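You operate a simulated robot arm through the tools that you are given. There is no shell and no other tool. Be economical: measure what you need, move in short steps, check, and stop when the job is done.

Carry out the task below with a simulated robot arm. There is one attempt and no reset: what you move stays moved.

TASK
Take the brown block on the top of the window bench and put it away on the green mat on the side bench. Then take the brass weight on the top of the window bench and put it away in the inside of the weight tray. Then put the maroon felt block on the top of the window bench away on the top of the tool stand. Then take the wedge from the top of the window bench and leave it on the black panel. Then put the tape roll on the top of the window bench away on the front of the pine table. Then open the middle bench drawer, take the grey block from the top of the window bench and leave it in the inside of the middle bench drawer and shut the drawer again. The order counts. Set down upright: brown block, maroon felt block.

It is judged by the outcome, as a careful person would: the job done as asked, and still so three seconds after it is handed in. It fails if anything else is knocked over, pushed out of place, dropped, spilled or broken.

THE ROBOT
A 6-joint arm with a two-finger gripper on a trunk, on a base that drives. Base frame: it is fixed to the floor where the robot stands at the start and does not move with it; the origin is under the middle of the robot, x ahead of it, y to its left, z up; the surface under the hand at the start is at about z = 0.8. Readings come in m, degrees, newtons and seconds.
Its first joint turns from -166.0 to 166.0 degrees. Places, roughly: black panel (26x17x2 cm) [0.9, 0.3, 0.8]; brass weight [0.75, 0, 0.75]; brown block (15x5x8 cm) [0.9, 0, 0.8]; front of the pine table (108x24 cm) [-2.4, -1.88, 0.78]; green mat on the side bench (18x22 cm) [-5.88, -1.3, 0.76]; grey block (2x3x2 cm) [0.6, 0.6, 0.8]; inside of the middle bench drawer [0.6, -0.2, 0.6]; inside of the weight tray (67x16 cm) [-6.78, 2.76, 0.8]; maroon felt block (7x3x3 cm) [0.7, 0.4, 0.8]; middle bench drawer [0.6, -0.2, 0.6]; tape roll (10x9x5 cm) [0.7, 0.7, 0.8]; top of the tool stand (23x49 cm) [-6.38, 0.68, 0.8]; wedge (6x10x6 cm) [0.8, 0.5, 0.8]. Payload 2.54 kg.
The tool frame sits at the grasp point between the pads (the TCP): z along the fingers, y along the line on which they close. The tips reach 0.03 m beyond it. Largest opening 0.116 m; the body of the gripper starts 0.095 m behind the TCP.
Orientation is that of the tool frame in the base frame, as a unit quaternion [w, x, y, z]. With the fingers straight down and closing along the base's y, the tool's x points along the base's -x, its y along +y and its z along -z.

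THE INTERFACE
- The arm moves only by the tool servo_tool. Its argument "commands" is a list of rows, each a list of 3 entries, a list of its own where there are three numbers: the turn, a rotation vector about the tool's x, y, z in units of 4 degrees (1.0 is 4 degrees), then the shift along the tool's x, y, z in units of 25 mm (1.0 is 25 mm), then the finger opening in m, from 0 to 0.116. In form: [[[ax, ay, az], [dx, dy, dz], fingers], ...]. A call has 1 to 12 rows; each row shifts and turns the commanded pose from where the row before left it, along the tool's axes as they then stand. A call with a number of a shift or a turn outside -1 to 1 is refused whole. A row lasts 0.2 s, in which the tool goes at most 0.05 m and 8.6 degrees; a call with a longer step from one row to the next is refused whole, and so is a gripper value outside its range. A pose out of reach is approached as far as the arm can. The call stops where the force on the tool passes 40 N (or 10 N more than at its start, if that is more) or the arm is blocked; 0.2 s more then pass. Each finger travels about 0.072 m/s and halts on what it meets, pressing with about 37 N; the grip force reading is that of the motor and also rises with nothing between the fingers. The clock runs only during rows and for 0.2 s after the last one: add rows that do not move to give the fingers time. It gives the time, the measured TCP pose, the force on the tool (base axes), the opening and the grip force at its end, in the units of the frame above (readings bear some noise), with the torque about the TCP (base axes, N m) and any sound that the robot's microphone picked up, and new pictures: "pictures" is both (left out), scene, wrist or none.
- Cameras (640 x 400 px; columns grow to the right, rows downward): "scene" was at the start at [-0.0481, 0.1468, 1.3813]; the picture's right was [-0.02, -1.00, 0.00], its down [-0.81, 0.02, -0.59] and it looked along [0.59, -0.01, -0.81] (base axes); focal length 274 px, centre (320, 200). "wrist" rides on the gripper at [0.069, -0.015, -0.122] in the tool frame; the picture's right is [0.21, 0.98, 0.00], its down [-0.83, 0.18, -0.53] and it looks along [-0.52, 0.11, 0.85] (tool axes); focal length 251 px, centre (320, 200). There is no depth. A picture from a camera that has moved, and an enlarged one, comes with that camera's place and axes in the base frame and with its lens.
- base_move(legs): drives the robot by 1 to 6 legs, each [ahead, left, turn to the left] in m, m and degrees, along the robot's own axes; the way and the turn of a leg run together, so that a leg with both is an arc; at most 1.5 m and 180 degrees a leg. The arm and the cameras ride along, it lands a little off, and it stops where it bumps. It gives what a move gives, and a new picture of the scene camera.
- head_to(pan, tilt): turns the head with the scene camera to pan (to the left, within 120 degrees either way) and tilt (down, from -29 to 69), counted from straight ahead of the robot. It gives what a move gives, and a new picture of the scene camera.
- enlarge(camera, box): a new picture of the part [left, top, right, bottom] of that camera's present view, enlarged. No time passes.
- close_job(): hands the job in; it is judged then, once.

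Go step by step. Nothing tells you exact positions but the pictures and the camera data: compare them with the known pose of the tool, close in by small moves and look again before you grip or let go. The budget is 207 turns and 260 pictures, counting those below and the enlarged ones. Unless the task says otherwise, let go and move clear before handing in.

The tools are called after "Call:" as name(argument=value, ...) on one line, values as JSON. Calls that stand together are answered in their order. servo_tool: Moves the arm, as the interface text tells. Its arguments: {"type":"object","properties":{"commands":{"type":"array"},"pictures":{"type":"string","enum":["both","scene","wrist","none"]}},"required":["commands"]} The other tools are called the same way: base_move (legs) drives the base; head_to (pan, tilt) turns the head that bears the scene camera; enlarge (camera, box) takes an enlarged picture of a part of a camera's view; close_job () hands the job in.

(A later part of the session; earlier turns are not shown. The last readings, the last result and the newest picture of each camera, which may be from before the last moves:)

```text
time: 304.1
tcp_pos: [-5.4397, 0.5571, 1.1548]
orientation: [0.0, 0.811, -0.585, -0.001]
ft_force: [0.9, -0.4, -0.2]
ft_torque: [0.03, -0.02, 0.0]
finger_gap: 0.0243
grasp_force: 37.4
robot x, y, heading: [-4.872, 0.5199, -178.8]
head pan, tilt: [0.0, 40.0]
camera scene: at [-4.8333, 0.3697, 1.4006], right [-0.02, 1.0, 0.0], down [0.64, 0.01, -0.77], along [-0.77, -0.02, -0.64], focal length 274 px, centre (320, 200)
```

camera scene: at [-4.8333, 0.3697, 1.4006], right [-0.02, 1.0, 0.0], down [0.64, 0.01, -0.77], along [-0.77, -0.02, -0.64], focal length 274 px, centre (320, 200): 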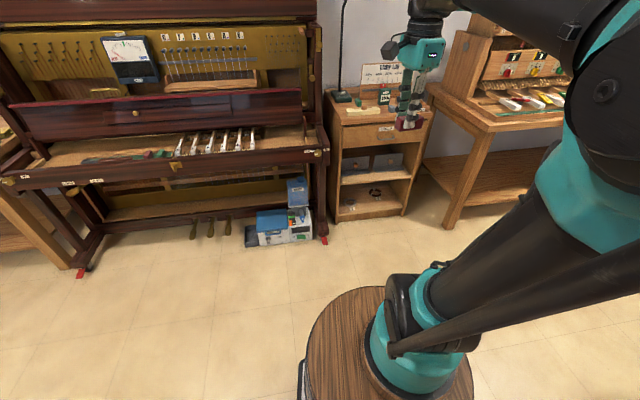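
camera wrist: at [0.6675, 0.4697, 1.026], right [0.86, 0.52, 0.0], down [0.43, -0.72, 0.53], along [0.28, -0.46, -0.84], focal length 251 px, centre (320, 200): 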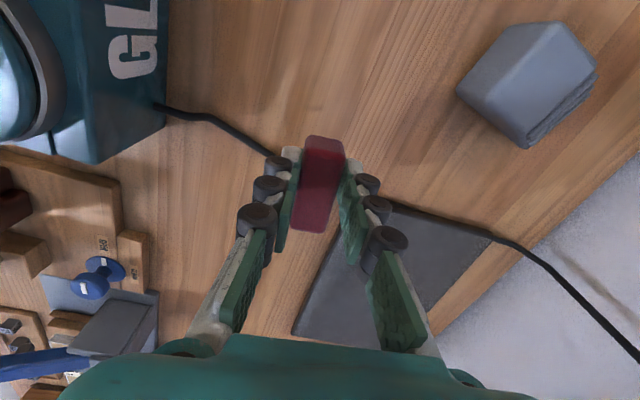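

Call:
base_move(legs=[[0.65, -0.13, -1]])

Call:
head_to(pan=-5, tilt=45)

```text
time: 307.7
tcp_pos: [-6.0855, 0.6975, 1.1542]
orientation: [0.0, 0.802, -0.597, -0.002]
ft_force: [-0.1, 0.5, 0.9]
ft_torque: [0.0, 0.01, -0.01]
finger_gap: 0.0243
grasp_force: 37.3
robot x, y, heading: [-5.5201, 0.6457, 179.5]
head pan, tilt: [0.0, 40.0]
camera scene: at [-5.4848, 0.4942, 1.4006], right [0.01, 1.0, 0.0], down [0.64, -0.01, -0.77], along [-0.77, 0.01, -0.64], focal length 274 px, centre (320, 200)
```

scene: 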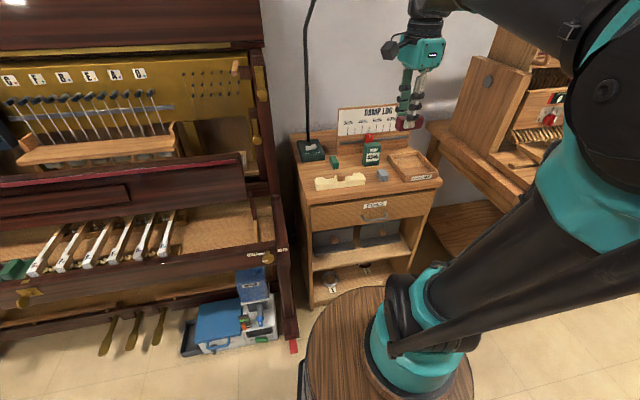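

```text
time: 308.4
tcp_pos: [-6.0858, 0.6984, 1.1541]
orientation: [0.0, 0.802, -0.598, -0.001]
ft_force: [0.6, -0.4, 1.2]
ft_torque: [0.0, 0.01, 0.02]
finger_gap: 0.0244
grasp_force: 36.7
robot x, y, heading: [-5.5176, 0.6464, 179.6]
head pan, tilt: [-5.0, 45.0]
camera scene: at [-5.4807, 0.5012, 1.3934], right [0.1, 1.0, 0.0], down [0.7, -0.07, -0.71], along [-0.7, 0.07, -0.71], focal length 274 px, centre (320, 200)
```

scene: 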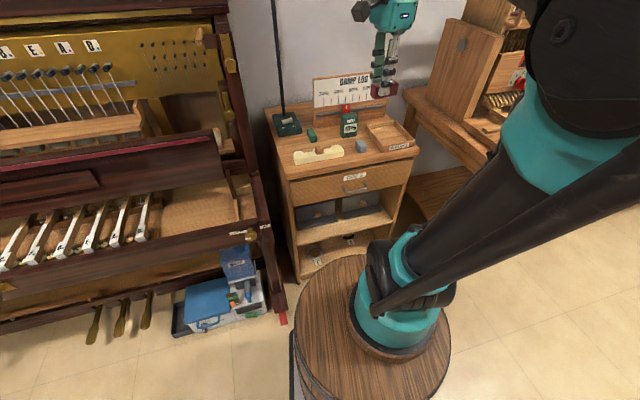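

Call:
enlarge(camera="scene", box=[250, 80, 430, 200])

```text
3.33 times, centred on (340, 140) of scene
camera zoom: at [-5.4807, 0.5012, 1.3934], right [0.1, 1.0, 0.0], down [0.7, -0.07, -0.71], along [-0.7, 0.07, -0.71], focal length 913 px, centre (253, 400)
```

zoom: 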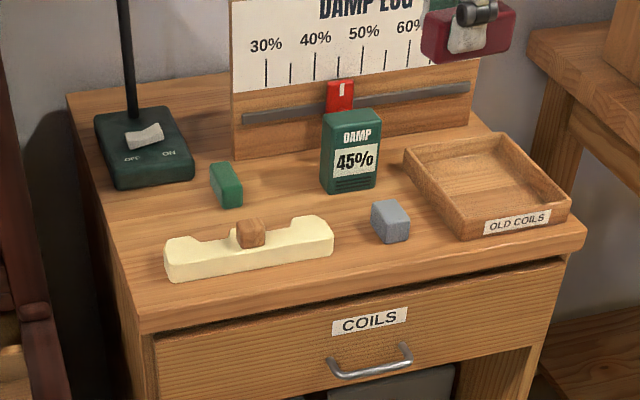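

Free patch on the stand top: between the green block and the damp meter, centre ≈(-6.395,0.628). I rotate the hand so the block lies fore-aft and carry it above.

Call:
servo_tool(commands=[[[0, 0, -1], [0, 0, 0], 0.015], [[0, 0, -1], [0, 0, 0], 0.015], [[0, 0, -1], [0, 0, 0], 0.015], [[0, 0, -1], [0, 0, 0], 0.015], [[0, 0, -1], [0, 0, 0], 0.015], [[0, 0, -1], [0, 0, 0], 0.015], [[0, 0, -1], [0, 0, 0], 0.015], [[0, 0, -1], [0, 0, 0], 0.015], [[0, 0, -1], [0, 0, 0], 0.015], [[0, 0, -1], [0, 0, 0], 0.015], [[0, 0, -1], [0, 0, 0], 0.015], [[0, 0, -1], [0, 0, 0], 0.015]], pictures="none")

Call:
servo_tool(commands=[[[0, 0, -1], [0, 0, 0], 0.015], [[0, 0, -1], [0, 0, 0], 0.015], [[0, 0, -1], [0, 0, 0], 0.015], [[0, 0, -1], [0, 0, 0], 0.015], [[0, 0, -1], [0, 0, 0], 0.015], [[0, 0, -1], [0, 0, 0], 0.015], [[0, 0, -0.35], [0, 0, 0], 0.015], [[0, 0, 0], [-1, 0.56, 0], 0.015], [[0, 0, 0], [-1, 0.56, 0], 0.015], [[0, 0, 0], [-1, 0.56, 0], 0.015], [[0, 0, 0], [-1, 0.56, 0], 0.015], [[0, 0, 0], [-1, 0.56, 0], 0.015]], pictures="none")

Call:
servo_tool(commands=[[[0, 0, 0], [-1, 0, 0], 0.015], [[0, 0, 0], [-1, 0, 0], 0.015], [[0, 0, 0], [-1, 0, 0], 0.015], [[0, 0, 0], [-1, 0, 0], 0.015], [[0, 0, 0], [-1, 0, 1], 0.015], [[0, 0, 0], [-1, 0, 1], 0.015], [[0, 0, 0], [-0.95, 0, 1], 0.015], [[0, 0, 0], [0, 0, 1], 0.015]])

```text
time: 311.0
tcp_pos: [-6.0849, 0.6981, 1.1536]
orientation: [0.0, 0.976, -0.219, -0.001]
ft_force: [-0.8, -0.8, -0.1]
ft_torque: [0.0, -0.02, -0.01]
finger_gap: 0.0242
grasp_force: 37.0
robot x, y, heading: [-5.5171, 0.6428, 179.5]
head pan, tilt: [-5.0, 45.0]
```

```text
time: 313.6
tcp_pos: [-6.21, 0.6274, 1.154]
orientation: [0.0, 1.0, 0.002, -0.001]
ft_force: [0.6, -0.5, 0.5]
ft_torque: [-0.03, 0.06, 0.01]
finger_gap: 0.0244
grasp_force: 36.8
robot x, y, heading: [-5.5146, 0.6445, 179.6]
head pan, tilt: [-5.0, 45.0]
```

```text
time: 315.4
tcp_pos: [-6.3822, 0.6273, 1.0559]
orientation: [0.0, 1.0, 0.001, -0.002]
ft_force: [0.8, -0.3, -0.5]
ft_torque: [0.02, 0.02, 0.02]
finger_gap: 0.0241
grasp_force: 36.6
robot x, y, heading: [-5.5182, 0.6437, 179.5]
head pan, tilt: [-5.0, 45.0]
camera scene: at [-5.4806, 0.5012, 1.3933], right [0.1, 1.0, 0.0], down [0.7, -0.07, -0.71], along [-0.7, 0.07, -0.71], focal length 274 px, centre (320, 200)
camera wrist: at [-6.3146, 0.6433, 1.1775], right [0.22, -0.98, 0.0], down [-0.82, -0.18, 0.54], along [-0.52, -0.11, -0.84], focal length 251 px, centre (320, 200)
```

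scene: 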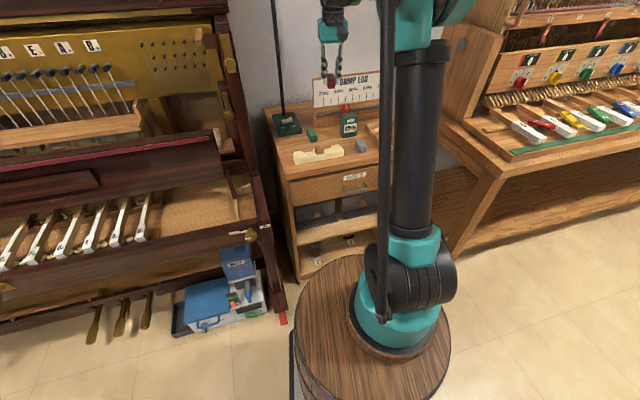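
wrist: 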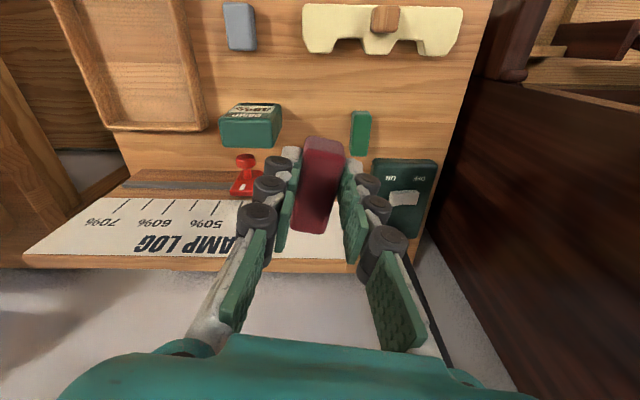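

Call:
servo_tool(commands=[[[0, 0, 0], [0.4, 0, 1], 0.015], [[0, 0, 0], [0, 0, 1], 0.015], [[0, 0, 0], [0, 0, 1], 0.015], [[0, 0, 0], [0, 0, 1], 0.015], [[0, 0, 0], [0, 0, 1], 0.015], [[0, 0, 0], [0, 0, 1], 0.015]])

```text
time: 316.8
tcp_pos: [-6.3732, 0.6292, 0.9051]
orientation: [0.0, 1.0, 0.002, 0.0]
ft_force: [-0.3, -0.4, 0.1]
ft_torque: [0.02, -0.02, -0.02]
finger_gap: 0.0243
grasp_force: 36.6
robot x, y, heading: [-5.5163, 0.6478, 179.7]
head pan, tilt: [-5.0, 45.0]
camera scene: at [-5.4806, 0.5012, 1.3933], right [0.1, 1.0, 0.0], down [0.7, -0.07, -0.71], along [-0.7, 0.07, -0.71], focal length 274 px, centre (320, 200)
camera wrist: at [-6.3049, 0.6457, 1.0266], right [0.22, -0.98, 0.0], down [-0.82, -0.18, 0.54], along [-0.52, -0.11, -0.84], focal length 251 px, centre (320, 200)
```

scene: 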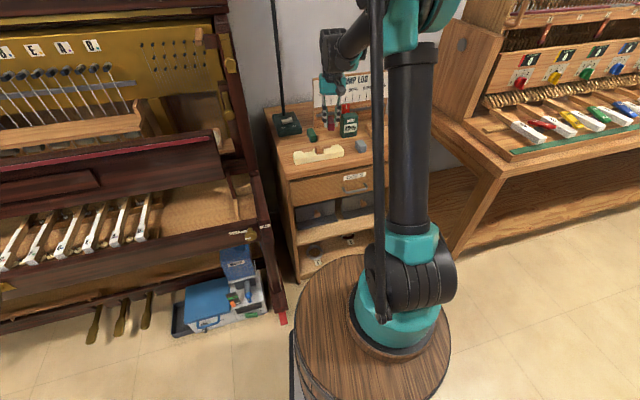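
wrist: 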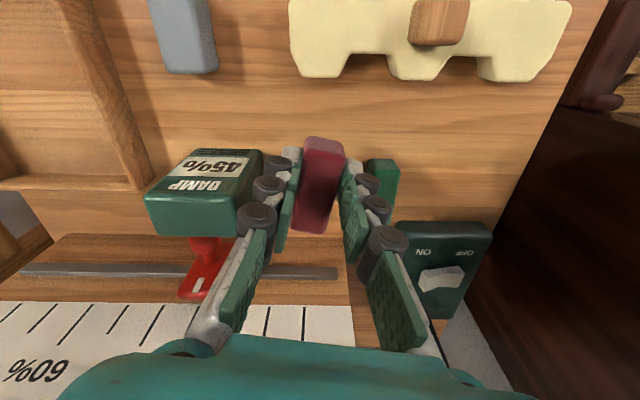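

I nudge slightly forward and left for clearance to the meter, then lower to contact.

Call:
servo_tool(commands=[[[0, 0, 0], [0.5, 0.24, 0], 0.015], [[0, 0, 0], [0, 0, 1], 0.015], [[0, 0, 0], [0, 0, 0.7], 0.015]], pictures="wrist")

```text
time: 317.6
tcp_pos: [-6.362, 0.6226, 0.8598]
orientation: [0.0, 1.0, 0.001, -0.001]
ft_force: [0.3, -0.4, 0.4]
ft_torque: [0.0, 0.01, -0.02]
finger_gap: 0.0243
grasp_force: 36.8
robot x, y, heading: [-5.5151, 0.6422, 179.5]
head pan, tilt: [-5.0, 45.0]
camera wrist: at [-6.2921, 0.6386, 0.9821], right [0.22, -0.98, 0.0], down [-0.82, -0.18, 0.54], along [-0.52, -0.11, -0.84], focal length 251 px, centre (320, 200)
```

wrist: 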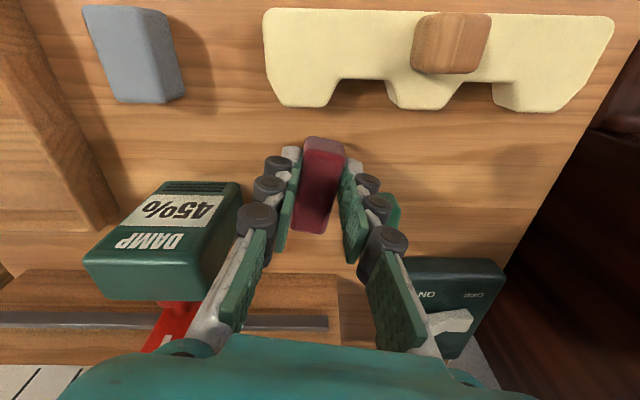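

Call:
servo_tool(commands=[[[0, 0, 0], [0, 0, 0.3], 0.015], [[0, 0, 0], [0, 0, 0.2], 0.015], [[0, 0, 0], [0, 0, 0.1], 0.015], [[0, 0, 0], [0, 0, 0.1], 0.015], [[0, 0, 0], [0, 0, 0.1], 0.015], [[0, 0, 0], [0, 0, 0.1], 0.015], [[0, 0, 0], [0, 0, 0.1], 0.015], [[0, 0, 0], [0, 0, 0.1], 0.015], [[0, 0, 0], [0, 0, 0.1], 0.015]], pictures="wrist")

```text
time: 319.1
tcp_pos: [-6.362, 0.6226, 0.842]
orientation: [0.0, 1.0, 0.001, -0.002]
ft_force: [4.1, -0.1, 24.2]
ft_torque: [-0.03, -0.02, -0.05]
finger_gap: 0.0246
grasp_force: 36.9
robot x, y, heading: [-5.5156, 0.6464, 179.8]
head pan, tilt: [-5.0, 45.0]
stopped in row 7: the force on the tool passed its limit at 48 N (the readings are from after the stop); the commanded pose is now the measured one
camera wrist: at [-6.2927, 0.6386, 0.9631], right [0.22, -0.98, 0.0], down [-0.82, -0.18, 0.54], along [-0.52, -0.12, -0.84], focal length 251 px, centre (320, 200)
```

wrist: 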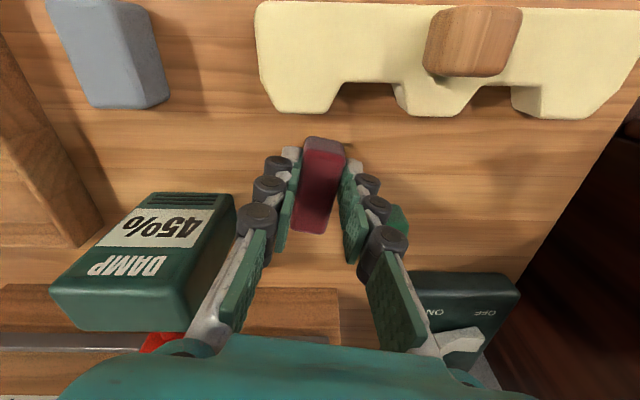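

Contact. Release with a small opening and rise.

Call:
servo_tool(commands=[[[0, 0, 0], [0, 0, 0], 0.03], [[0, 0, 0], [0, 0, 0], 0.036], [[0, 0, 0], [0, 0, -0.4], 0.036], [[0, 0, 0], [0, 0, -1], 0.036], [[0, 0, 0], [0, 0, -1], 0.036], [[0, 0, 0], [0, 0, -1], 0.036], [[0, 0, 0], [0, 0, -1], 0.036], [[0, 0, 0], [0, 0, -1], 0.036], [[0, 0, 0], [0, 0, -1], 0.036], [[0, 0, 0], [0, 0, -1], 0.036], [[0, 0, 0], [0, 0, -1], 0.036], [[0, 0, 0], [0, 0, -1], 0.036]], pictures="wrist")

Call:
servo_tool(commands=[[[0, 0, 0], [1, 0, -1], 0.06], [[0, 0, 0], [1, 0, -1], 0.06], [[0, 0, 0], [1, 0, 0], 0.06], [[0, 0, 0], [1, 0, 0], 0.06], [[0, 0, 0], [1, 0, 0], 0.06], [[0, 0, 0], [1, 0, 0], 0.06], [[0, 0, 0], [1, 0, 0], 0.06], [[0, 0, 0], [1, 0, 0], 0.06], [[0, 0, 0], [1, 0, 0], 0.06], [[0, 0, 0], [1, 0, 0], 0.06], [[0, 0, 0], [1, 0, 0], 0.06], [[0, 0, 0], [1, 0, 0], 0.06]], pictures="none")

```text
time: 321.7
tcp_pos: [-6.3622, 0.6232, 1.076]
orientation: [0.0, 1.0, 0.001, -0.001]
ft_force: [0.5, -0.2, -0.6]
ft_torque: [-0.02, 0.02, 0.01]
finger_gap: 0.036
grasp_force: 0.1
robot x, y, heading: [-5.5146, 0.6426, 179.5]
head pan, tilt: [-5.0, 45.0]
camera wrist: at [-6.2928, 0.6391, 1.1983], right [0.22, -0.98, 0.0], down [-0.82, -0.18, 0.54], along [-0.52, -0.12, -0.84], focal length 251 px, centre (320, 200)
```

wrist: 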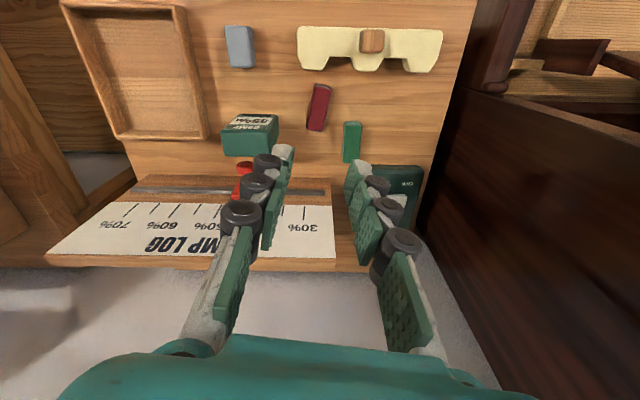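

```text
time: 324.3
tcp_pos: [-6.0606, 0.6226, 1.1233]
orientation: [0.0, 1.0, 0.002, -0.002]
ft_force: [-1.5, 0.0, 0.8]
ft_torque: [-0.03, -0.01, 0.0]
finger_gap: 0.0599
grasp_force: 0.1
robot x, y, heading: [-5.515, 0.6431, 179.4]
head pan, tilt: [-5.0, 45.0]
```

Block placed. Back off, turn and return to the window bench.

Call:
base_move(legs=[[-0.3, 0, 0], [0, 0, 179.9], [1.2, -0.2, 0], [0.9, -0.32, 0], [0.8, 0.38, 0]])

```text
time: 340.0
tcp_pos: [-3.4675, 0.6391, 1.1237]
orientation: [0.002, -0.056, 0.998, 0.0]
ft_force: [-0.2, -0.4, 0.9]
ft_torque: [0.01, 0.0, 0.01]
finger_gap: 0.0597
grasp_force: 0.1
robot x, y, heading: [-4.005, 0.5575, 5.8]
head pan, tilt: [-5.0, 45.0]
stopped in leg 4: the robot was blocked; the commanded pose is now the measured one
camera scene: at [-4.0602, 0.6942, 1.3934], right [0.01, -1.0, 0.0], down [-0.71, -0.01, -0.71], along [0.71, 0.01, -0.71], focal length 274 px, centre (320, 200)
```

scene: 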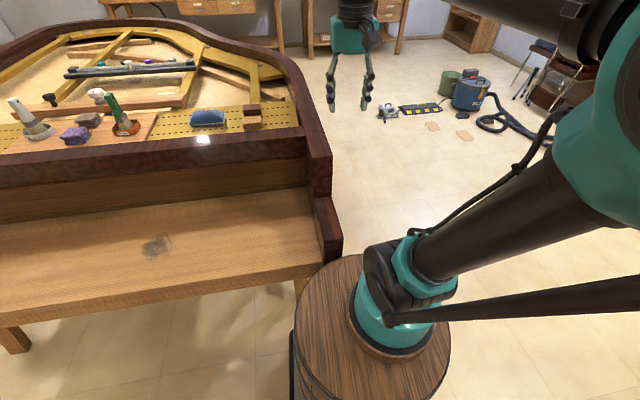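

I bumped near the piano's keybed because of heading drift. I back off, straighten, and shift right.

Call:
base_move(legs=[[-0.15, 0, 0], [0, 0, -5.8], [0, -0.33, 0]])

Call:
head_to(pan=10, tilt=50)

```text
time: 343.6
tcp_pos: [-3.612, 0.2446, 1.1228]
orientation: [0.002, -0.003, 1.0, -0.001]
ft_force: [0.2, -0.7, 0.4]
ft_torque: [-0.02, -0.04, 0.04]
finger_gap: 0.06
grasp_force: 0.0
robot x, y, heading: [-4.1574, 0.2172, -0.4]
head pan, tilt: [-5.0, 45.0]
camera scene: at [-4.1953, 0.3586, 1.3934], right [-0.09, -1.0, 0.0], down [-0.7, 0.06, -0.71], along [0.7, -0.06, -0.71], focal length 274 px, centre (320, 200)
```

scene: 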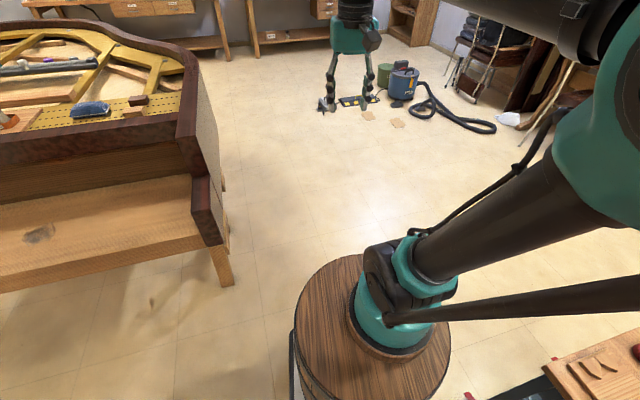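

```text
time: 344.4
tcp_pos: [-3.6111, 0.2441, 1.1237]
orientation: [0.002, -0.003, 1.0, -0.001]
ft_force: [-0.3, 0.1, 0.2]
ft_torque: [0.03, -0.01, 0.0]
finger_gap: 0.06
grasp_force: 0.0
robot x, y, heading: [-4.1559, 0.2177, -0.0]
head pan, tilt: [10.0, 50.0]
camera scene: at [-4.2004, 0.379, 1.3865], right [0.17, -0.99, 0.0], down [-0.75, -0.13, -0.64], along [0.63, 0.11, -0.77], focal length 274 px, centre (320, 200)
```

scene: 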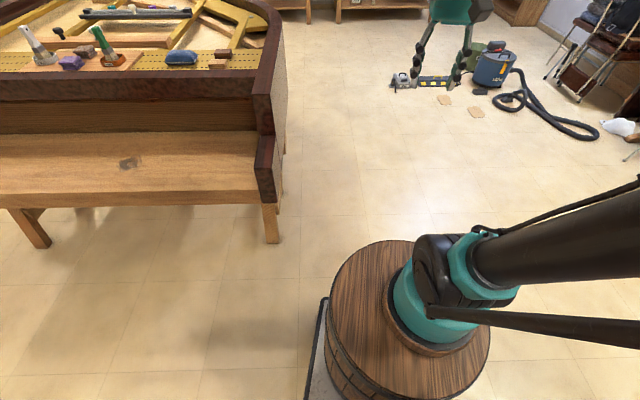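

Call:
base_move(legs=[[1.05, -0.1, 0], [0.8, 0.38, 0]])

```text
time: 354.1
tcp_pos: [-1.7633, 0.495, 1.1236]
orientation: [0.002, 0.001, 1.0, -0.001]
ft_force: [0.7, 0.9, -0.5]
ft_torque: [0.02, 0.01, 0.02]
finger_gap: 0.06
grasp_force: 0.2
robot x, y, heading: [-2.3051, 0.4748, -0.7]
head pan, tilt: [10.0, 50.0]
camera scene: at [-2.3507, 0.6363, 1.3864], right [0.16, -0.99, 0.0], down [-0.76, -0.12, -0.64], along [0.63, 0.1, -0.77], focal length 274 px, centre (320, 200)
```

scene: 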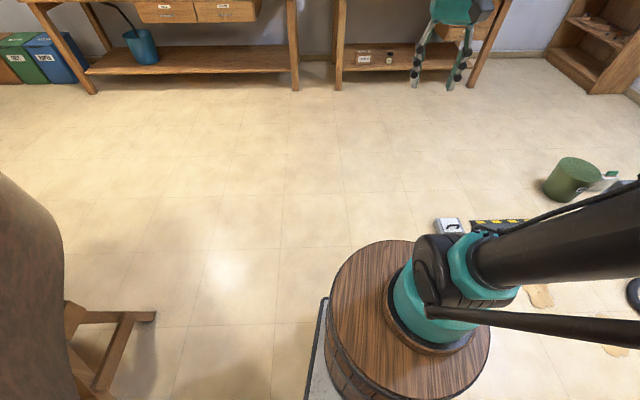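

Call:
base_move(legs=[[1.0, 0.03, 0.7], [0.87, 0, 0], [0.43, -0.07, 0]])

Call:
head_to(pan=0, tilt=45)

```text
time: 365.6
tcp_pos: [0.476, 0.4854, 1.1245]
orientation: [0.002, -0.023, 1.0, 0.0]
ft_force: [0.3, -0.4, -0.3]
ft_torque: [0.01, -0.02, 0.01]
finger_gap: 0.0599
grasp_force: 0.0
robot x, y, heading: [-0.0661, 0.4417, 2.2]
head pan, tilt: [10.0, 50.0]
stopped in leg 3: the robot was blocked; the commanded pose is now the measured one
camera scene: at [-0.1171, 0.5997, 1.3864], right [0.21, -0.98, 0.0], down [-0.75, -0.16, -0.64], along [0.63, 0.13, -0.77], focal length 274 px, centre (320, 200)
```

scene: 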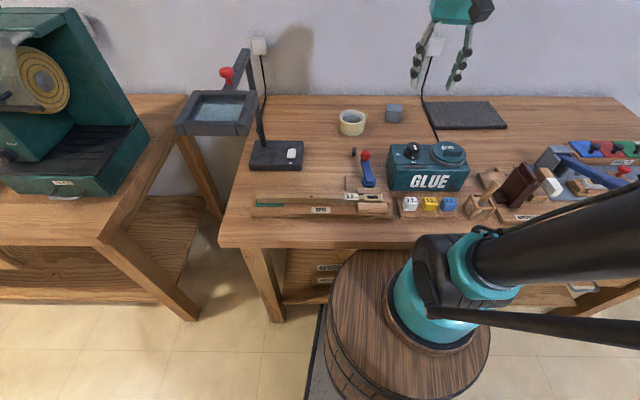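

```text
time: 366.4
tcp_pos: [0.4762, 0.4861, 1.1238]
orientation: [0.002, -0.023, 1.0, 0.0]
ft_force: [0.4, -0.3, 0.5]
ft_torque: [-0.02, 0.02, -0.03]
finger_gap: 0.0601
grasp_force: 0.0
robot x, y, heading: [-0.0636, 0.4406, 2.1]
head pan, tilt: [0.0, 45.0]
camera scene: at [-0.1112, 0.5865, 1.3933], right [0.03, -1.0, 0.0], down [-0.71, -0.02, -0.71], along [0.71, 0.02, -0.71], focal length 274 px, centre (320, 200)
```

scene: 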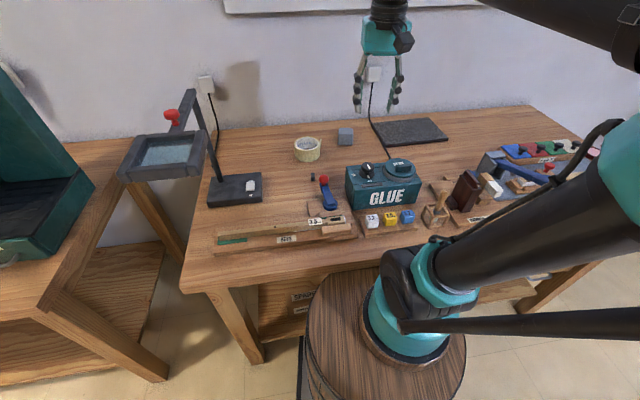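

Call:
servo_tool(commands=[[[0, 0, 0], [-1, 0, 0], 0.1], [[0, 0, 0], [-1, 0, 0], 0.1], [[0, 0, 0], [-1, 0, 0], 0.1], [[0, 0, 0], [-1, 0, 0], 0.1], [[0, 0, 0], [-1, 0, 0], 0.1], [[0, 0, 0], [-1, 0.1, 0], 0.1], [[0, 0, 0], [-1, 0.1, 0], 0.1], [[0, 0, 0], [-1, 0.1, 0], 0.1], [[0, 0, 0], [-1, 0.1, 1], 0.1], [[0, 0, 0], [-1, 0.1, 1], 0.1], [[0, 0, 0], [-1, 0.1, 1], 0.1], [[0, 0, 0], [-1, 0.1, 1], 0.1]], pictures="wrist")

Call:
enlarge(camera="wrist", box=[210, 30, 430, 200])

Call:
enlarge(camera="scene", box=[280, 100, 460, 200])

```text
time: 369.0
tcp_pos: [0.7755, 0.5178, 1.0253]
orientation: [0.001, -0.023, 1.0, -0.001]
ft_force: [-0.8, -0.7, 0.3]
ft_torque: [0.01, -0.03, -0.01]
finger_gap: 0.1002
grasp_force: 0.0
robot x, y, heading: [-0.0633, 0.4372, 1.9]
head pan, tilt: [0.0, 45.0]
camera wrist: at [0.7052, 0.4996, 1.1463], right [-0.26, 0.97, 0.0], down [0.82, 0.22, 0.54], along [0.52, 0.14, -0.84], focal length 251 px, centre (320, 200)
```

wrist: 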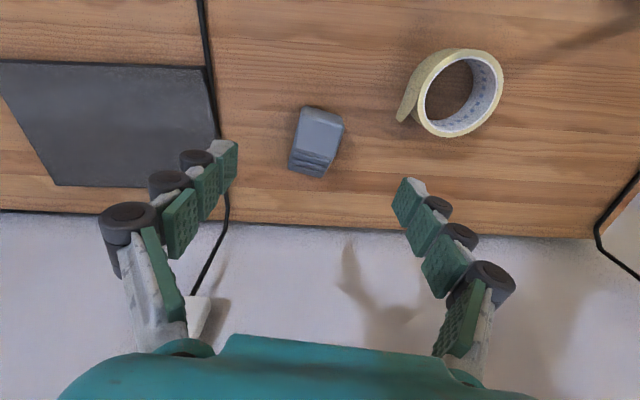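

```text
2.35 times, centred on (320, 115) of wrist
camera zoom: at [0.7052, 0.4996, 1.1463], right [-0.26, 0.97, 0.0], down [0.82, 0.22, 0.54], along [0.52, 0.14, -0.84], focal length 592 px, centre (320, 400)
```

zoom: 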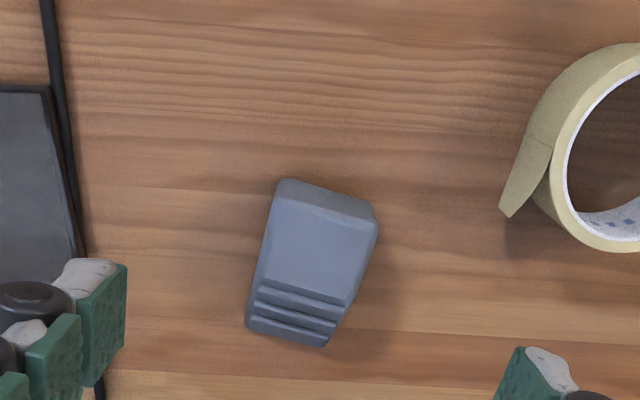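

```text
3.56 times, centred on (370, 150) of scene
camera zoom: at [-0.1116, 0.5865, 1.3933], right [0.03, -1.0, 0.0], down [-0.71, -0.02, -0.71], along [0.71, 0.02, -0.71], focal length 974 px, centre (142, 378)
```

zoom: 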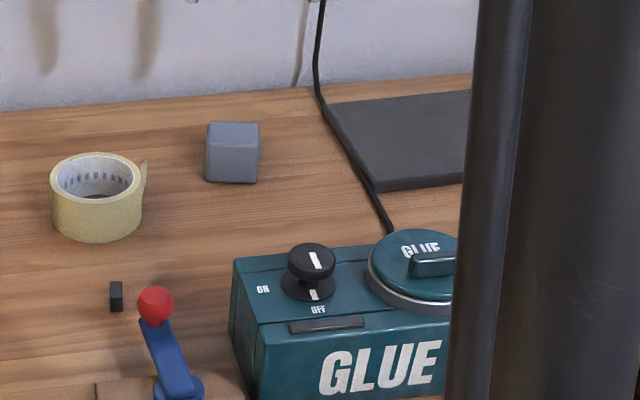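

Wedge: thick end towards me at x≈0.775, thin end at 0.875, y≈0.522, axis along x. I grip across its width near the thick part.

Call:
servo_tool(commands=[[[0, 0, 0.65], [-0.7, 0.1, 0], 0.1], [[0, 0, 0], [-0.65, 0.1, 1], 0.1], [[0, 0, 0], [0, 0, 1], 0.1], [[0, 0, 0], [0, 0, 1], 0.1], [[0, 0, 0], [0, 0, 1], 0.1], [[0, 0, 0], [0, 0, 1], 0.1], [[0, 0, 0], [0, 0, 1], 0.1], [[0, 0, 0], [0, 0, 1], 0.1], [[0, 0, 0], [0, 0, 0.5], 0.1]], pictures="wrist")

```text
time: 371.0
tcp_pos: [0.809, 0.5239, 0.8358]
orientation: [0.001, -0.001, 1.0, 0.0]
ft_force: [0.0, -1.2, 0.8]
ft_torque: [0.01, 0.01, -0.02]
finger_gap: 0.0999
grasp_force: 0.1
robot x, y, heading: [-0.0672, 0.4383, 2.1]
head pan, tilt: [0.0, 45.0]
camera wrist: at [0.7385, 0.5094, 0.9581], right [-0.21, 0.98, 0.0], down [0.82, 0.18, 0.54], along [0.52, 0.11, -0.84], focal length 251 px, centre (320, 200)
```

wrist: 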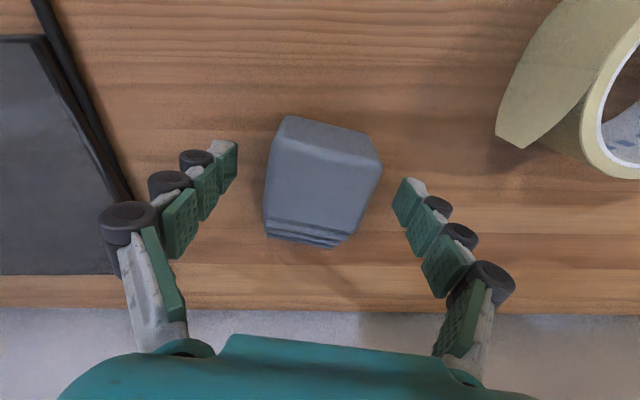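

Call:
servo_tool(commands=[[[0, 0, 0], [0, 0, 0], 0.07], [[0, 0, 0], [0, 0, 0], 0.04], [[0, 0, 0], [0, 0, 0], 0.03], [[0, 0, 0], [0, 0, 0], 0.03], [[0, 0, 0], [0, 0, -0.4], 0.03], [[0, 0, 0], [0, 0, -1], 0.03], [[0, 0, 0], [0, 0, -1], 0.03], [[0, 0, 0], [0, 0, -1], 0.03]], pictures="wrist")

```text
time: 372.8
tcp_pos: [0.8089, 0.5227, 0.9224]
orientation: [0.001, 0.0, 1.0, 0.0]
ft_force: [0.4, 1.0, -2.9]
ft_torque: [0.0, 0.03, 0.02]
finger_gap: 0.0552
grasp_force: 37.2
robot x, y, heading: [-0.0637, 0.4375, 1.8]
head pan, tilt: [0.0, 45.0]
camera wrist: at [0.7393, 0.5085, 1.0446], right [-0.21, 0.98, 0.0], down [0.82, 0.18, 0.54], along [0.52, 0.11, -0.84], focal length 251 px, centre (320, 200)
```

wrist: 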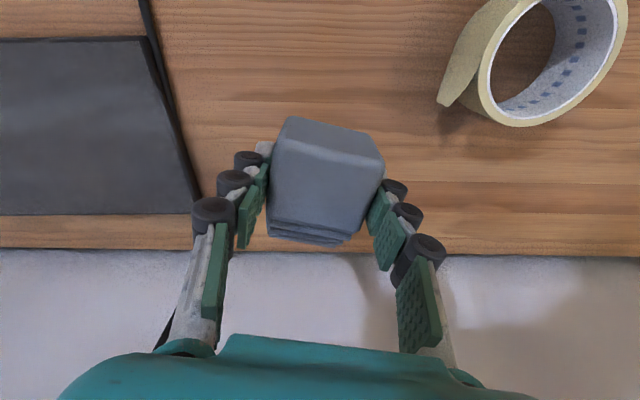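

Call:
servo_tool(commands=[[[0, 0, 0], [-0.12, -1, 0], 0.03], [[0, 0, 0], [-0.12, -1, 0], 0.03], [[0, 0, 0], [-0.12, -1, 0], 0.03], [[0, 0, 0], [-0.12, -1, 0], 0.03], [[0, 0, 0], [-0.12, -1, 0], 0.03], [[0, 0, 0], [-0.12, -1, 0], 0.03], [[0, 0, 0], [-0.12, -1, 0], 0.03], [[0, 0, 0], [-0.12, -1, 0], 0.03], [[0, 0, 0], [-0.12, -1, 0], 0.03], [[0, 0, 0], [-0.12, -1, 0], 0.03], [[0, 0, 0], [0, -0.5, 0], 0.03]])

```text
time: 375.2
tcp_pos: [0.8395, 0.2615, 0.9228]
orientation: [0.002, 0.0, 1.0, 0.001]
ft_force: [-0.5, -0.4, -2.0]
ft_torque: [-0.01, 0.04, -0.02]
finger_gap: 0.0554
grasp_force: 36.9
robot x, y, heading: [-0.0649, 0.4385, 1.9]
head pan, tilt: [0.0, 45.0]
camera scene: at [-0.1111, 0.5865, 1.3934], right [0.03, -1.0, 0.0], down [-0.71, -0.02, -0.71], along [0.71, 0.02, -0.71], focal length 274 px, centre (320, 200)
camera wrist: at [0.7698, 0.2464, 1.0443], right [-0.21, 0.98, 0.0], down [0.82, 0.18, 0.54], along [0.52, 0.11, -0.84], focal length 251 px, centre (320, 200)
```

scene: 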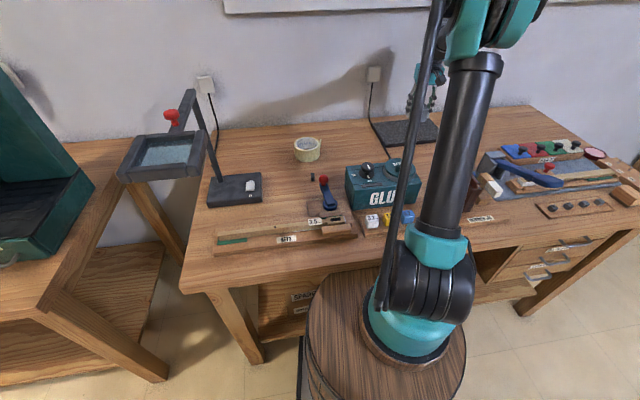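
wrist: 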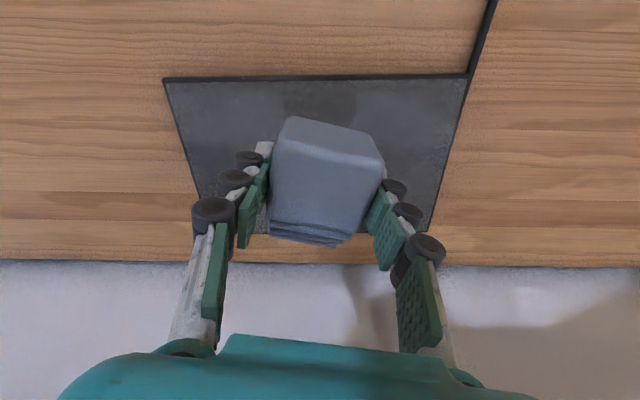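

Call:
servo_tool(commands=[[[0, 0, 0], [0, 0, 1], 0.03], [[0, 0, 0], [0, 0, 1], 0.03], [[0, 0, 0], [0, 0, 0.3], 0.03], [[0, 0, 0], [0, 0, 0.1], 0.03], [[0, 0, 0], [0, 0, 0.1], 0.03], [[0, 0, 0], [0, 0, 0.1], 0.03], [[0, 0, 0], [0, 0, 0.1], 0.03], [[0, 0, 0], [0, 0, 0.1], 0.03], [[0, 0, 0], [0, 0, 0.1], 0.03], [[0, 0, 0], [0, 0, 0.1], 0.03], [[0, 0, 0], [0, 0, 0.1], 0.03]], pictures="wrist")

```text
time: 377.4
tcp_pos: [0.8397, 0.2602, 0.851]
orientation: [0.003, -0.001, 1.0, 0.0]
ft_force: [-2.7, 0.9, 15.8]
ft_torque: [0.16, 0.28, -0.14]
finger_gap: 0.0549
grasp_force: 36.3
robot x, y, heading: [-0.0678, 0.4394, 2.0]
head pan, tilt: [0.0, 45.0]
stopped in row 10: the force on the tool passed its limit at 47 N (the readings are from after the stop); the commanded pose is now the measured one
camera wrist: at [0.7688, 0.2465, 0.9725], right [-0.21, 0.98, 0.0], down [0.82, 0.18, 0.54], along [0.53, 0.11, -0.84], focal length 251 px, centre (320, 200)
```

wrist: 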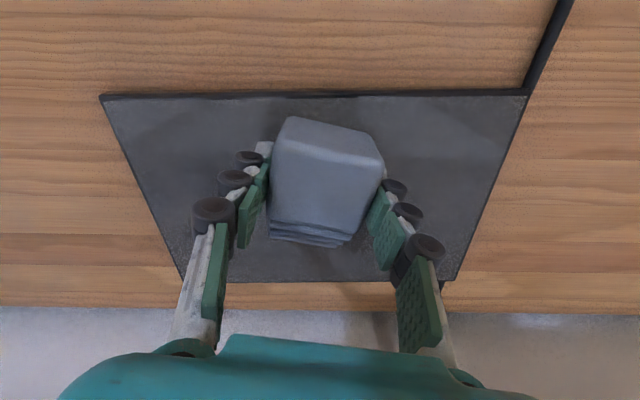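

Call:
servo_tool(commands=[[[0, 0, 0], [0, 0, 0], 0.07], [[0, 0, 0], [0, 0, 0], 0.085], [[0, 0, 0], [0, 0, 0], 0.085], [[0, 0, 0], [0, 0, -1], 0.085], [[0, 0, 0], [0, 0, -1], 0.085], [[0, 0, 0], [0, 0, -1], 0.085], [[0, 0, 0], [0, 0, -1], 0.085], [[0, 0, 0], [0, 0, -1], 0.085], [[0, 0, 0], [0, 0, -1], 0.1], [[0, 0, 0], [0.5, 1, -1], 0.116], [[0, 0, 0], [0.5, 1, 0], 0.116]], pictures="wrist")

Call:
servo_tool(commands=[[[0, 0, 0], [0.5, 1, 0], 0.116], [[0, 0, 0], [0.5, 1, 0], 0.116], [[0, 0, 0], [0.5, 1, 0], 0.116], [[0, 0, 0], [0.5, 1, 0], 0.116], [[0, 0, 0], [0.5, 1, 0], 0.116], [[0, 0, 0], [0.5, 1, 0], 0.116], [[0, 0, 0], [0.5, 1, 0], 0.116], [[0, 0, 0], [0.5, 1, 0], 0.116], [[0, 0, 0], [0, 1, 0], 0.116], [[0, 0, 0], [0, 1, 0], 0.116], [[0, 0, 0], [0, 1, 0], 0.116], [[0, 0, 0], [0, 1, 0], 0.116]], pictures="wrist")

```text
time: 379.8
tcp_pos: [0.8118, 0.3105, 1.024]
orientation: [0.003, 0.001, 1.0, 0.0]
ft_force: [0.0, -0.1, -0.5]
ft_torque: [-0.02, -0.01, -0.04]
finger_gap: 0.1158
grasp_force: 0.0
robot x, y, heading: [-0.0691, 0.4399, 2.0]
head pan, tilt: [0.0, 45.0]
camera wrist: at [0.7426, 0.2961, 1.1449], right [-0.21, 0.98, 0.0], down [0.82, 0.18, 0.54], along [0.53, 0.11, -0.84], focal length 251 px, centre (320, 200)
```

wrist: 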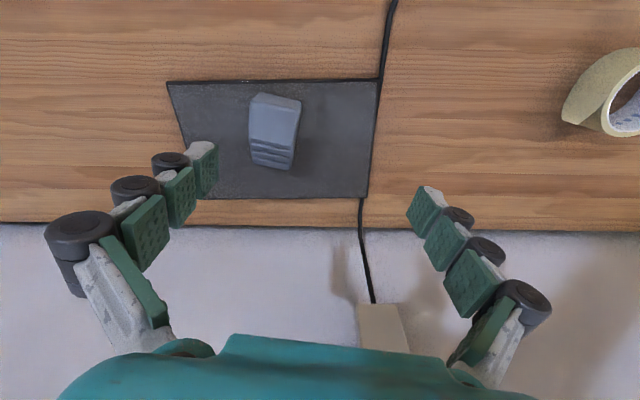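

```text
time: 382.4
tcp_pos: [0.7136, 0.6104, 1.0246]
orientation: [0.003, 0.001, 1.0, 0.001]
ft_force: [1.2, -0.2, -0.2]
ft_torque: [0.0, 0.04, 0.0]
finger_gap: 0.1162
grasp_force: 0.0
robot x, y, heading: [-0.0636, 0.4413, 2.0]
head pan, tilt: [0.0, 45.0]
camera wrist: at [0.644, 0.5964, 1.1462], right [-0.21, 0.98, 0.0], down [0.82, 0.18, 0.54], along [0.53, 0.11, -0.84], focal length 251 px, centre (320, 200)
```

wrist: 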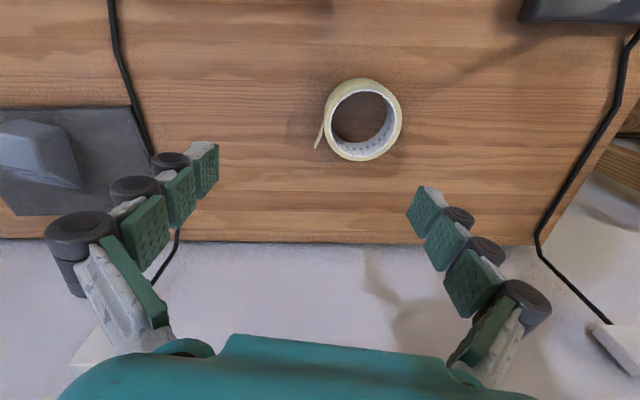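

Call:
enlarge(camera="wrist", box=[290, 60, 430, 180])

```text
3.33 times, centred on (360, 120) of wrist
camera zoom: at [0.644, 0.5964, 1.1462], right [-0.21, 0.98, 0.0], down [0.82, 0.18, 0.54], along [0.53, 0.11, -0.84], focal length 838 px, centre (187, 467)
```

zoom: 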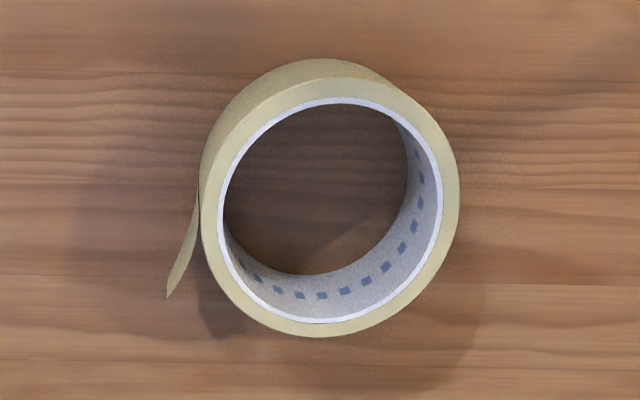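

Roll centre ≈(0.715,0.662), 9 cm across, tab at the -y/+x side. I turn 45° so the fingers miss the tab.

Call:
servo_tool(commands=[[[0, 0, 0], [0, 1, 0], 0.116], [[0, 0, 0], [0, 1, 0], 0.116], [[0, 0, 1], [0, 0, 0], 0.116], [[0, 0, 1], [0, 0, 0], 0.116], [[0, 0, 1], [0, 0, 0], 0.116], [[0, 0, 1], [0, 0, 0], 0.116], [[0, 0, 1], [0, 0, 0], 0.116], [[0, 0, 1], [0, 0, 0], 0.116], [[0, 0, 1], [0, 0, 0], 0.116], [[0, 0, 1], [0, 0, 0], 0.116], [[0, 0, 1], [0, 0, 0], 0.116], [[0, 0, 1], [0, 0, 0], 0.116]], pictures="none")

Call:
servo_tool(commands=[[[0, 0, 0], [0, 0, 1], 0.116], [[0, 0, 0], [0, 0, 1], 0.116], [[0, 0, 0], [0, 0, 1], 0.116], [[0, 0, 0], [0, 0, 1], 0.116]], pictures="wrist")

```text
time: 385.0
tcp_pos: [0.7144, 0.6608, 1.0248]
orientation: [0.003, 0.343, 0.939, 0.001]
ft_force: [-0.4, 0.4, 0.5]
ft_torque: [-0.02, -0.01, -0.01]
finger_gap: 0.116
grasp_force: 0.1
robot x, y, heading: [-0.067, 0.4404, 1.7]
head pan, tilt: [0.0, 45.0]
```

```text
time: 386.0
tcp_pos: [0.7142, 0.6597, 0.9233]
orientation: [0.002, 0.342, 0.94, 0.001]
ft_force: [0.3, 0.0, -0.2]
ft_torque: [-0.01, 0.01, 0.01]
finger_gap: 0.116
grasp_force: 0.1
robot x, y, heading: [-0.0657, 0.4362, 1.9]
head pan, tilt: [0.0, 45.0]
camera wrist: at [0.6506, 0.6953, 1.0451], right [0.46, 0.89, 0.0], down [0.75, -0.39, 0.54], along [0.48, -0.25, -0.84], focal length 251 px, centre (320, 200)
```

wrist: 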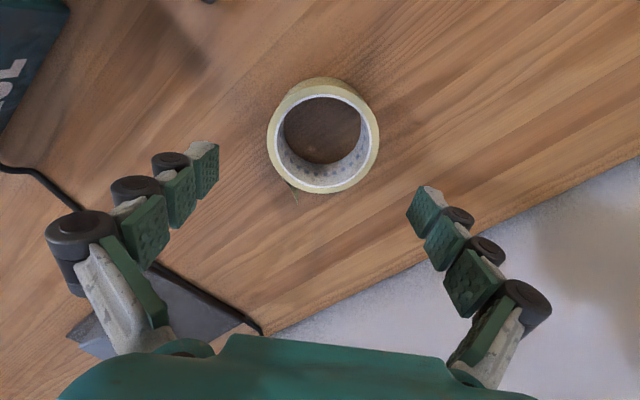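

Call:
servo_tool(commands=[[[0, 0, 0], [0.25, 0.2, 0.5], 0.116], [[0, 0, 0], [0, 0, 1], 0.116], [[0, 0, 0], [0, 0, 1], 0.116]], pictures="wrist")

```text
time: 386.8
tcp_pos: [0.7128, 0.6684, 0.8626]
orientation: [0.002, 0.342, 0.94, 0.001]
ft_force: [-0.1, -0.1, 0.2]
ft_torque: [-0.01, -0.02, 0.03]
finger_gap: 0.1159
grasp_force: 0.0
robot x, y, heading: [-0.0632, 0.4392, 1.9]
head pan, tilt: [0.0, 45.0]
camera wrist: at [0.649, 0.7024, 0.9842], right [0.46, 0.89, 0.0], down [0.75, -0.39, 0.54], along [0.48, -0.25, -0.84], focal length 251 px, centre (320, 200)
```

wrist: 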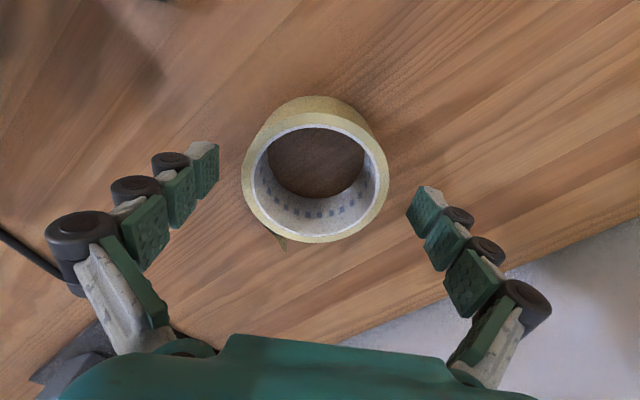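

Call:
servo_tool(commands=[[[0, 0, 0], [0.1, -0.1, 0.9], 0.116], [[0, 0, 0], [0, 0, 0.1], 0.116], [[0, 0, 0], [0, 0, 0], 0.09], [[0, 0, 0], [0, 0, 0], 0.075], [[0, 0, 0], [0, 0, 0], 0.075], [[0, 0, 0], [0, 0, 0], 0.075]], pictures="wrist")

```text
time: 388.2
tcp_pos: [0.7098, 0.6682, 0.8377]
orientation: [0.002, 0.342, 0.94, 0.0]
ft_force: [2.2, 2.4, 7.1]
ft_torque: [-0.19, 0.08, 0.08]
finger_gap: 0.0908
grasp_force: 36.9
robot x, y, heading: [-0.0648, 0.4402, 1.7]
head pan, tilt: [0.0, 45.0]
camera wrist: at [0.6464, 0.702, 0.9592], right [0.46, 0.89, 0.0], down [0.75, -0.39, 0.54], along [0.48, -0.25, -0.84], focal length 251 px, centre (320, 200)
```

wrist: 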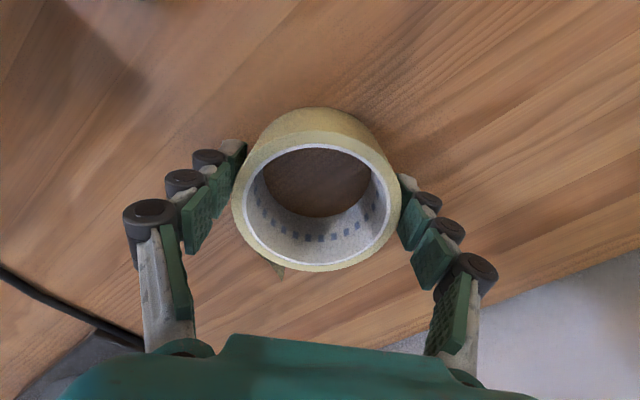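

Call:
servo_tool(commands=[[[0, 0, 0], [0, 0, -0.5], 0.075], [[0, 0, 0], [0, 0, -1], 0.075], [[0, 0, 0], [0, 0, -1], 0.075], [[0, 0, 0], [0, 0, -1], 0.075], [[0, 0, 0], [0, 0, -1], 0.075], [[0, 0, 0], [0, 0, -1], 0.075], [[0, 0, 0], [0, 0, -1], 0.075], [[0, 0, 0], [0, 0, -1], 0.075], [[0, 0, 0], [0, 0, -1], 0.075], [[0, 0, 0], [0, 0, -1], 0.075], [[0, 0, 0], [0.3, -0.5, -1], 0.075], [[0, 0, 0], [0.6, -0.98, -1], 0.075]], pictures="wrist")

Call:
servo_tool(commands=[[[0, 0, 0], [0.6, -0.98, 0], 0.075], [[0, 0, 0], [0.6, -0.98, 0], 0.075], [[0, 0, 0], [0.6, -0.98, 0], 0.075], [[0, 0, 0], [0.6, -0.98, 0], 0.075], [[0, 0, 0], [0.6, -0.98, 0], 0.075], [[0, 0, 0], [0.6, -0.98, 0], 0.075], [[0, 0, 0], [0.6, -0.98, 0], 0.075], [[0, 0, 0], [0.6, -0.98, 0], 0.075]], pictures="none")

```text
time: 390.8
tcp_pos: [0.6681, 0.6539, 1.1234]
orientation: [0.003, 0.341, 0.94, 0.001]
ft_force: [0.7, -0.3, -0.9]
ft_torque: [-0.03, 0.09, -0.01]
finger_gap: 0.0907
grasp_force: 36.9
robot x, y, heading: [-0.0667, 0.4437, 1.8]
head pan, tilt: [0.0, 45.0]
camera wrist: at [0.6039, 0.6868, 1.2456], right [0.46, 0.89, 0.0], down [0.75, -0.39, 0.54], along [0.48, -0.25, -0.84], focal length 251 px, centre (320, 200)
```

wrist: 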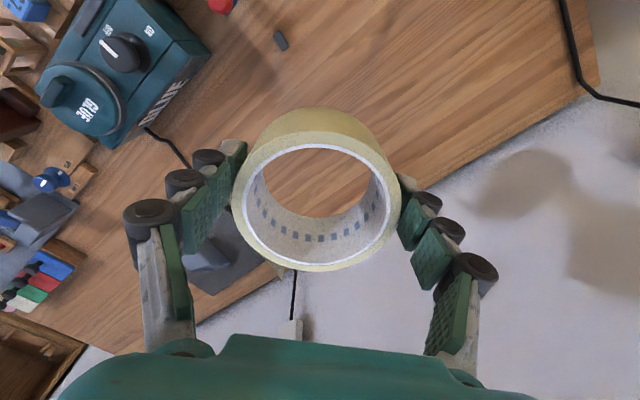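

```text
time: 392.6
tcp_pos: [0.4491, 0.5809, 1.1237]
orientation: [0.002, 0.342, 0.94, 0.001]
ft_force: [-0.2, 0.2, -0.9]
ft_torque: [-0.01, 0.01, 0.01]
finger_gap: 0.0909
grasp_force: 37.2
robot x, y, heading: [-0.0661, 0.4395, 2.0]
head pan, tilt: [0.0, 45.0]
```

Tape held. I drive around to in front of the pine table.

Call:
base_move(legs=[[-0.36, 0.07, -2], [0, 0, 179.9]])

```text
time: 402.2
tcp_pos: [-0.9596, 0.3922, 1.1253]
orientation: [0.001, 0.929, -0.371, -0.002]
ft_force: [0.1, 0.0, -0.7]
ft_torque: [-0.01, 0.04, 0.01]
finger_gap: 0.0907
grasp_force: 36.4
robot x, y, heading: [-0.4323, 0.5056, 178.5]
head pan, tilt: [0.0, 45.0]
camera scene: at [-0.402, 0.3515, 1.3933], right [0.03, 1.0, 0.0], down [0.71, -0.02, -0.71], along [-0.71, 0.02, -0.71], focal length 274 px, centre (320, 200)
```

scene: 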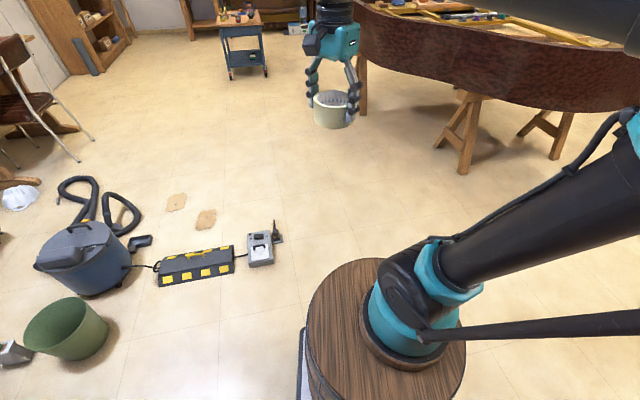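

Call:
base_move(legs=[[1.0, 0, 1.5], [0.88, 0.05, 0], [0.45, 0.9, 0], [0, 0, 90]])

Call:
head_to(pan=15, tilt=30)

```text
time: 420.3
tcp_pos: [-2.6388, -0.9638, 1.1233]
orientation: [0.002, 0.915, 0.404, -0.001]
ft_force: [-0.4, 0.2, -1.0]
ft_torque: [0.04, 0.04, -0.02]
finger_gap: 0.0902
grasp_force: 37.4
robot x, y, heading: [-2.7589, -0.443, -90.8]
head pan, tilt: [0.0, 45.0]
camera scene: at [-2.6102, -0.4069, 1.3933], right [-1.0, 0.01, 0.0], down [0.01, 0.71, -0.71], along [-0.01, -0.71, -0.71], focal length 274 px, centre (320, 200)
```

scene: 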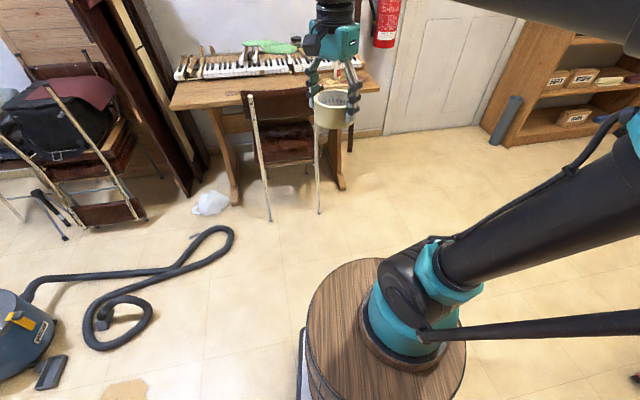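

```text
time: 421.0
tcp_pos: [-2.6389, -0.9647, 1.1231]
orientation: [0.002, 0.915, 0.404, -0.001]
ft_force: [1.0, -1.0, -1.7]
ft_torque: [0.02, 0.0, 0.02]
finger_gap: 0.09
grasp_force: 37.0
robot x, y, heading: [-2.7588, -0.4439, -90.2]
head pan, tilt: [15.0, 30.0]
camera scene: at [-2.5869, -0.4132, 1.4159], right [-0.97, -0.25, 0.0], down [-0.13, 0.48, -0.87], along [0.22, -0.84, -0.5], focal length 274 px, centre (320, 200)
```

scene: 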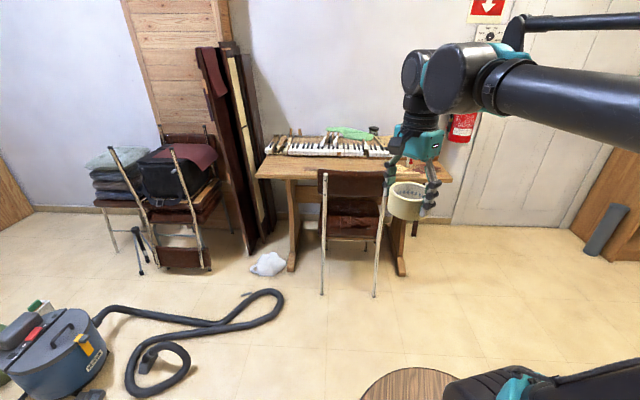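

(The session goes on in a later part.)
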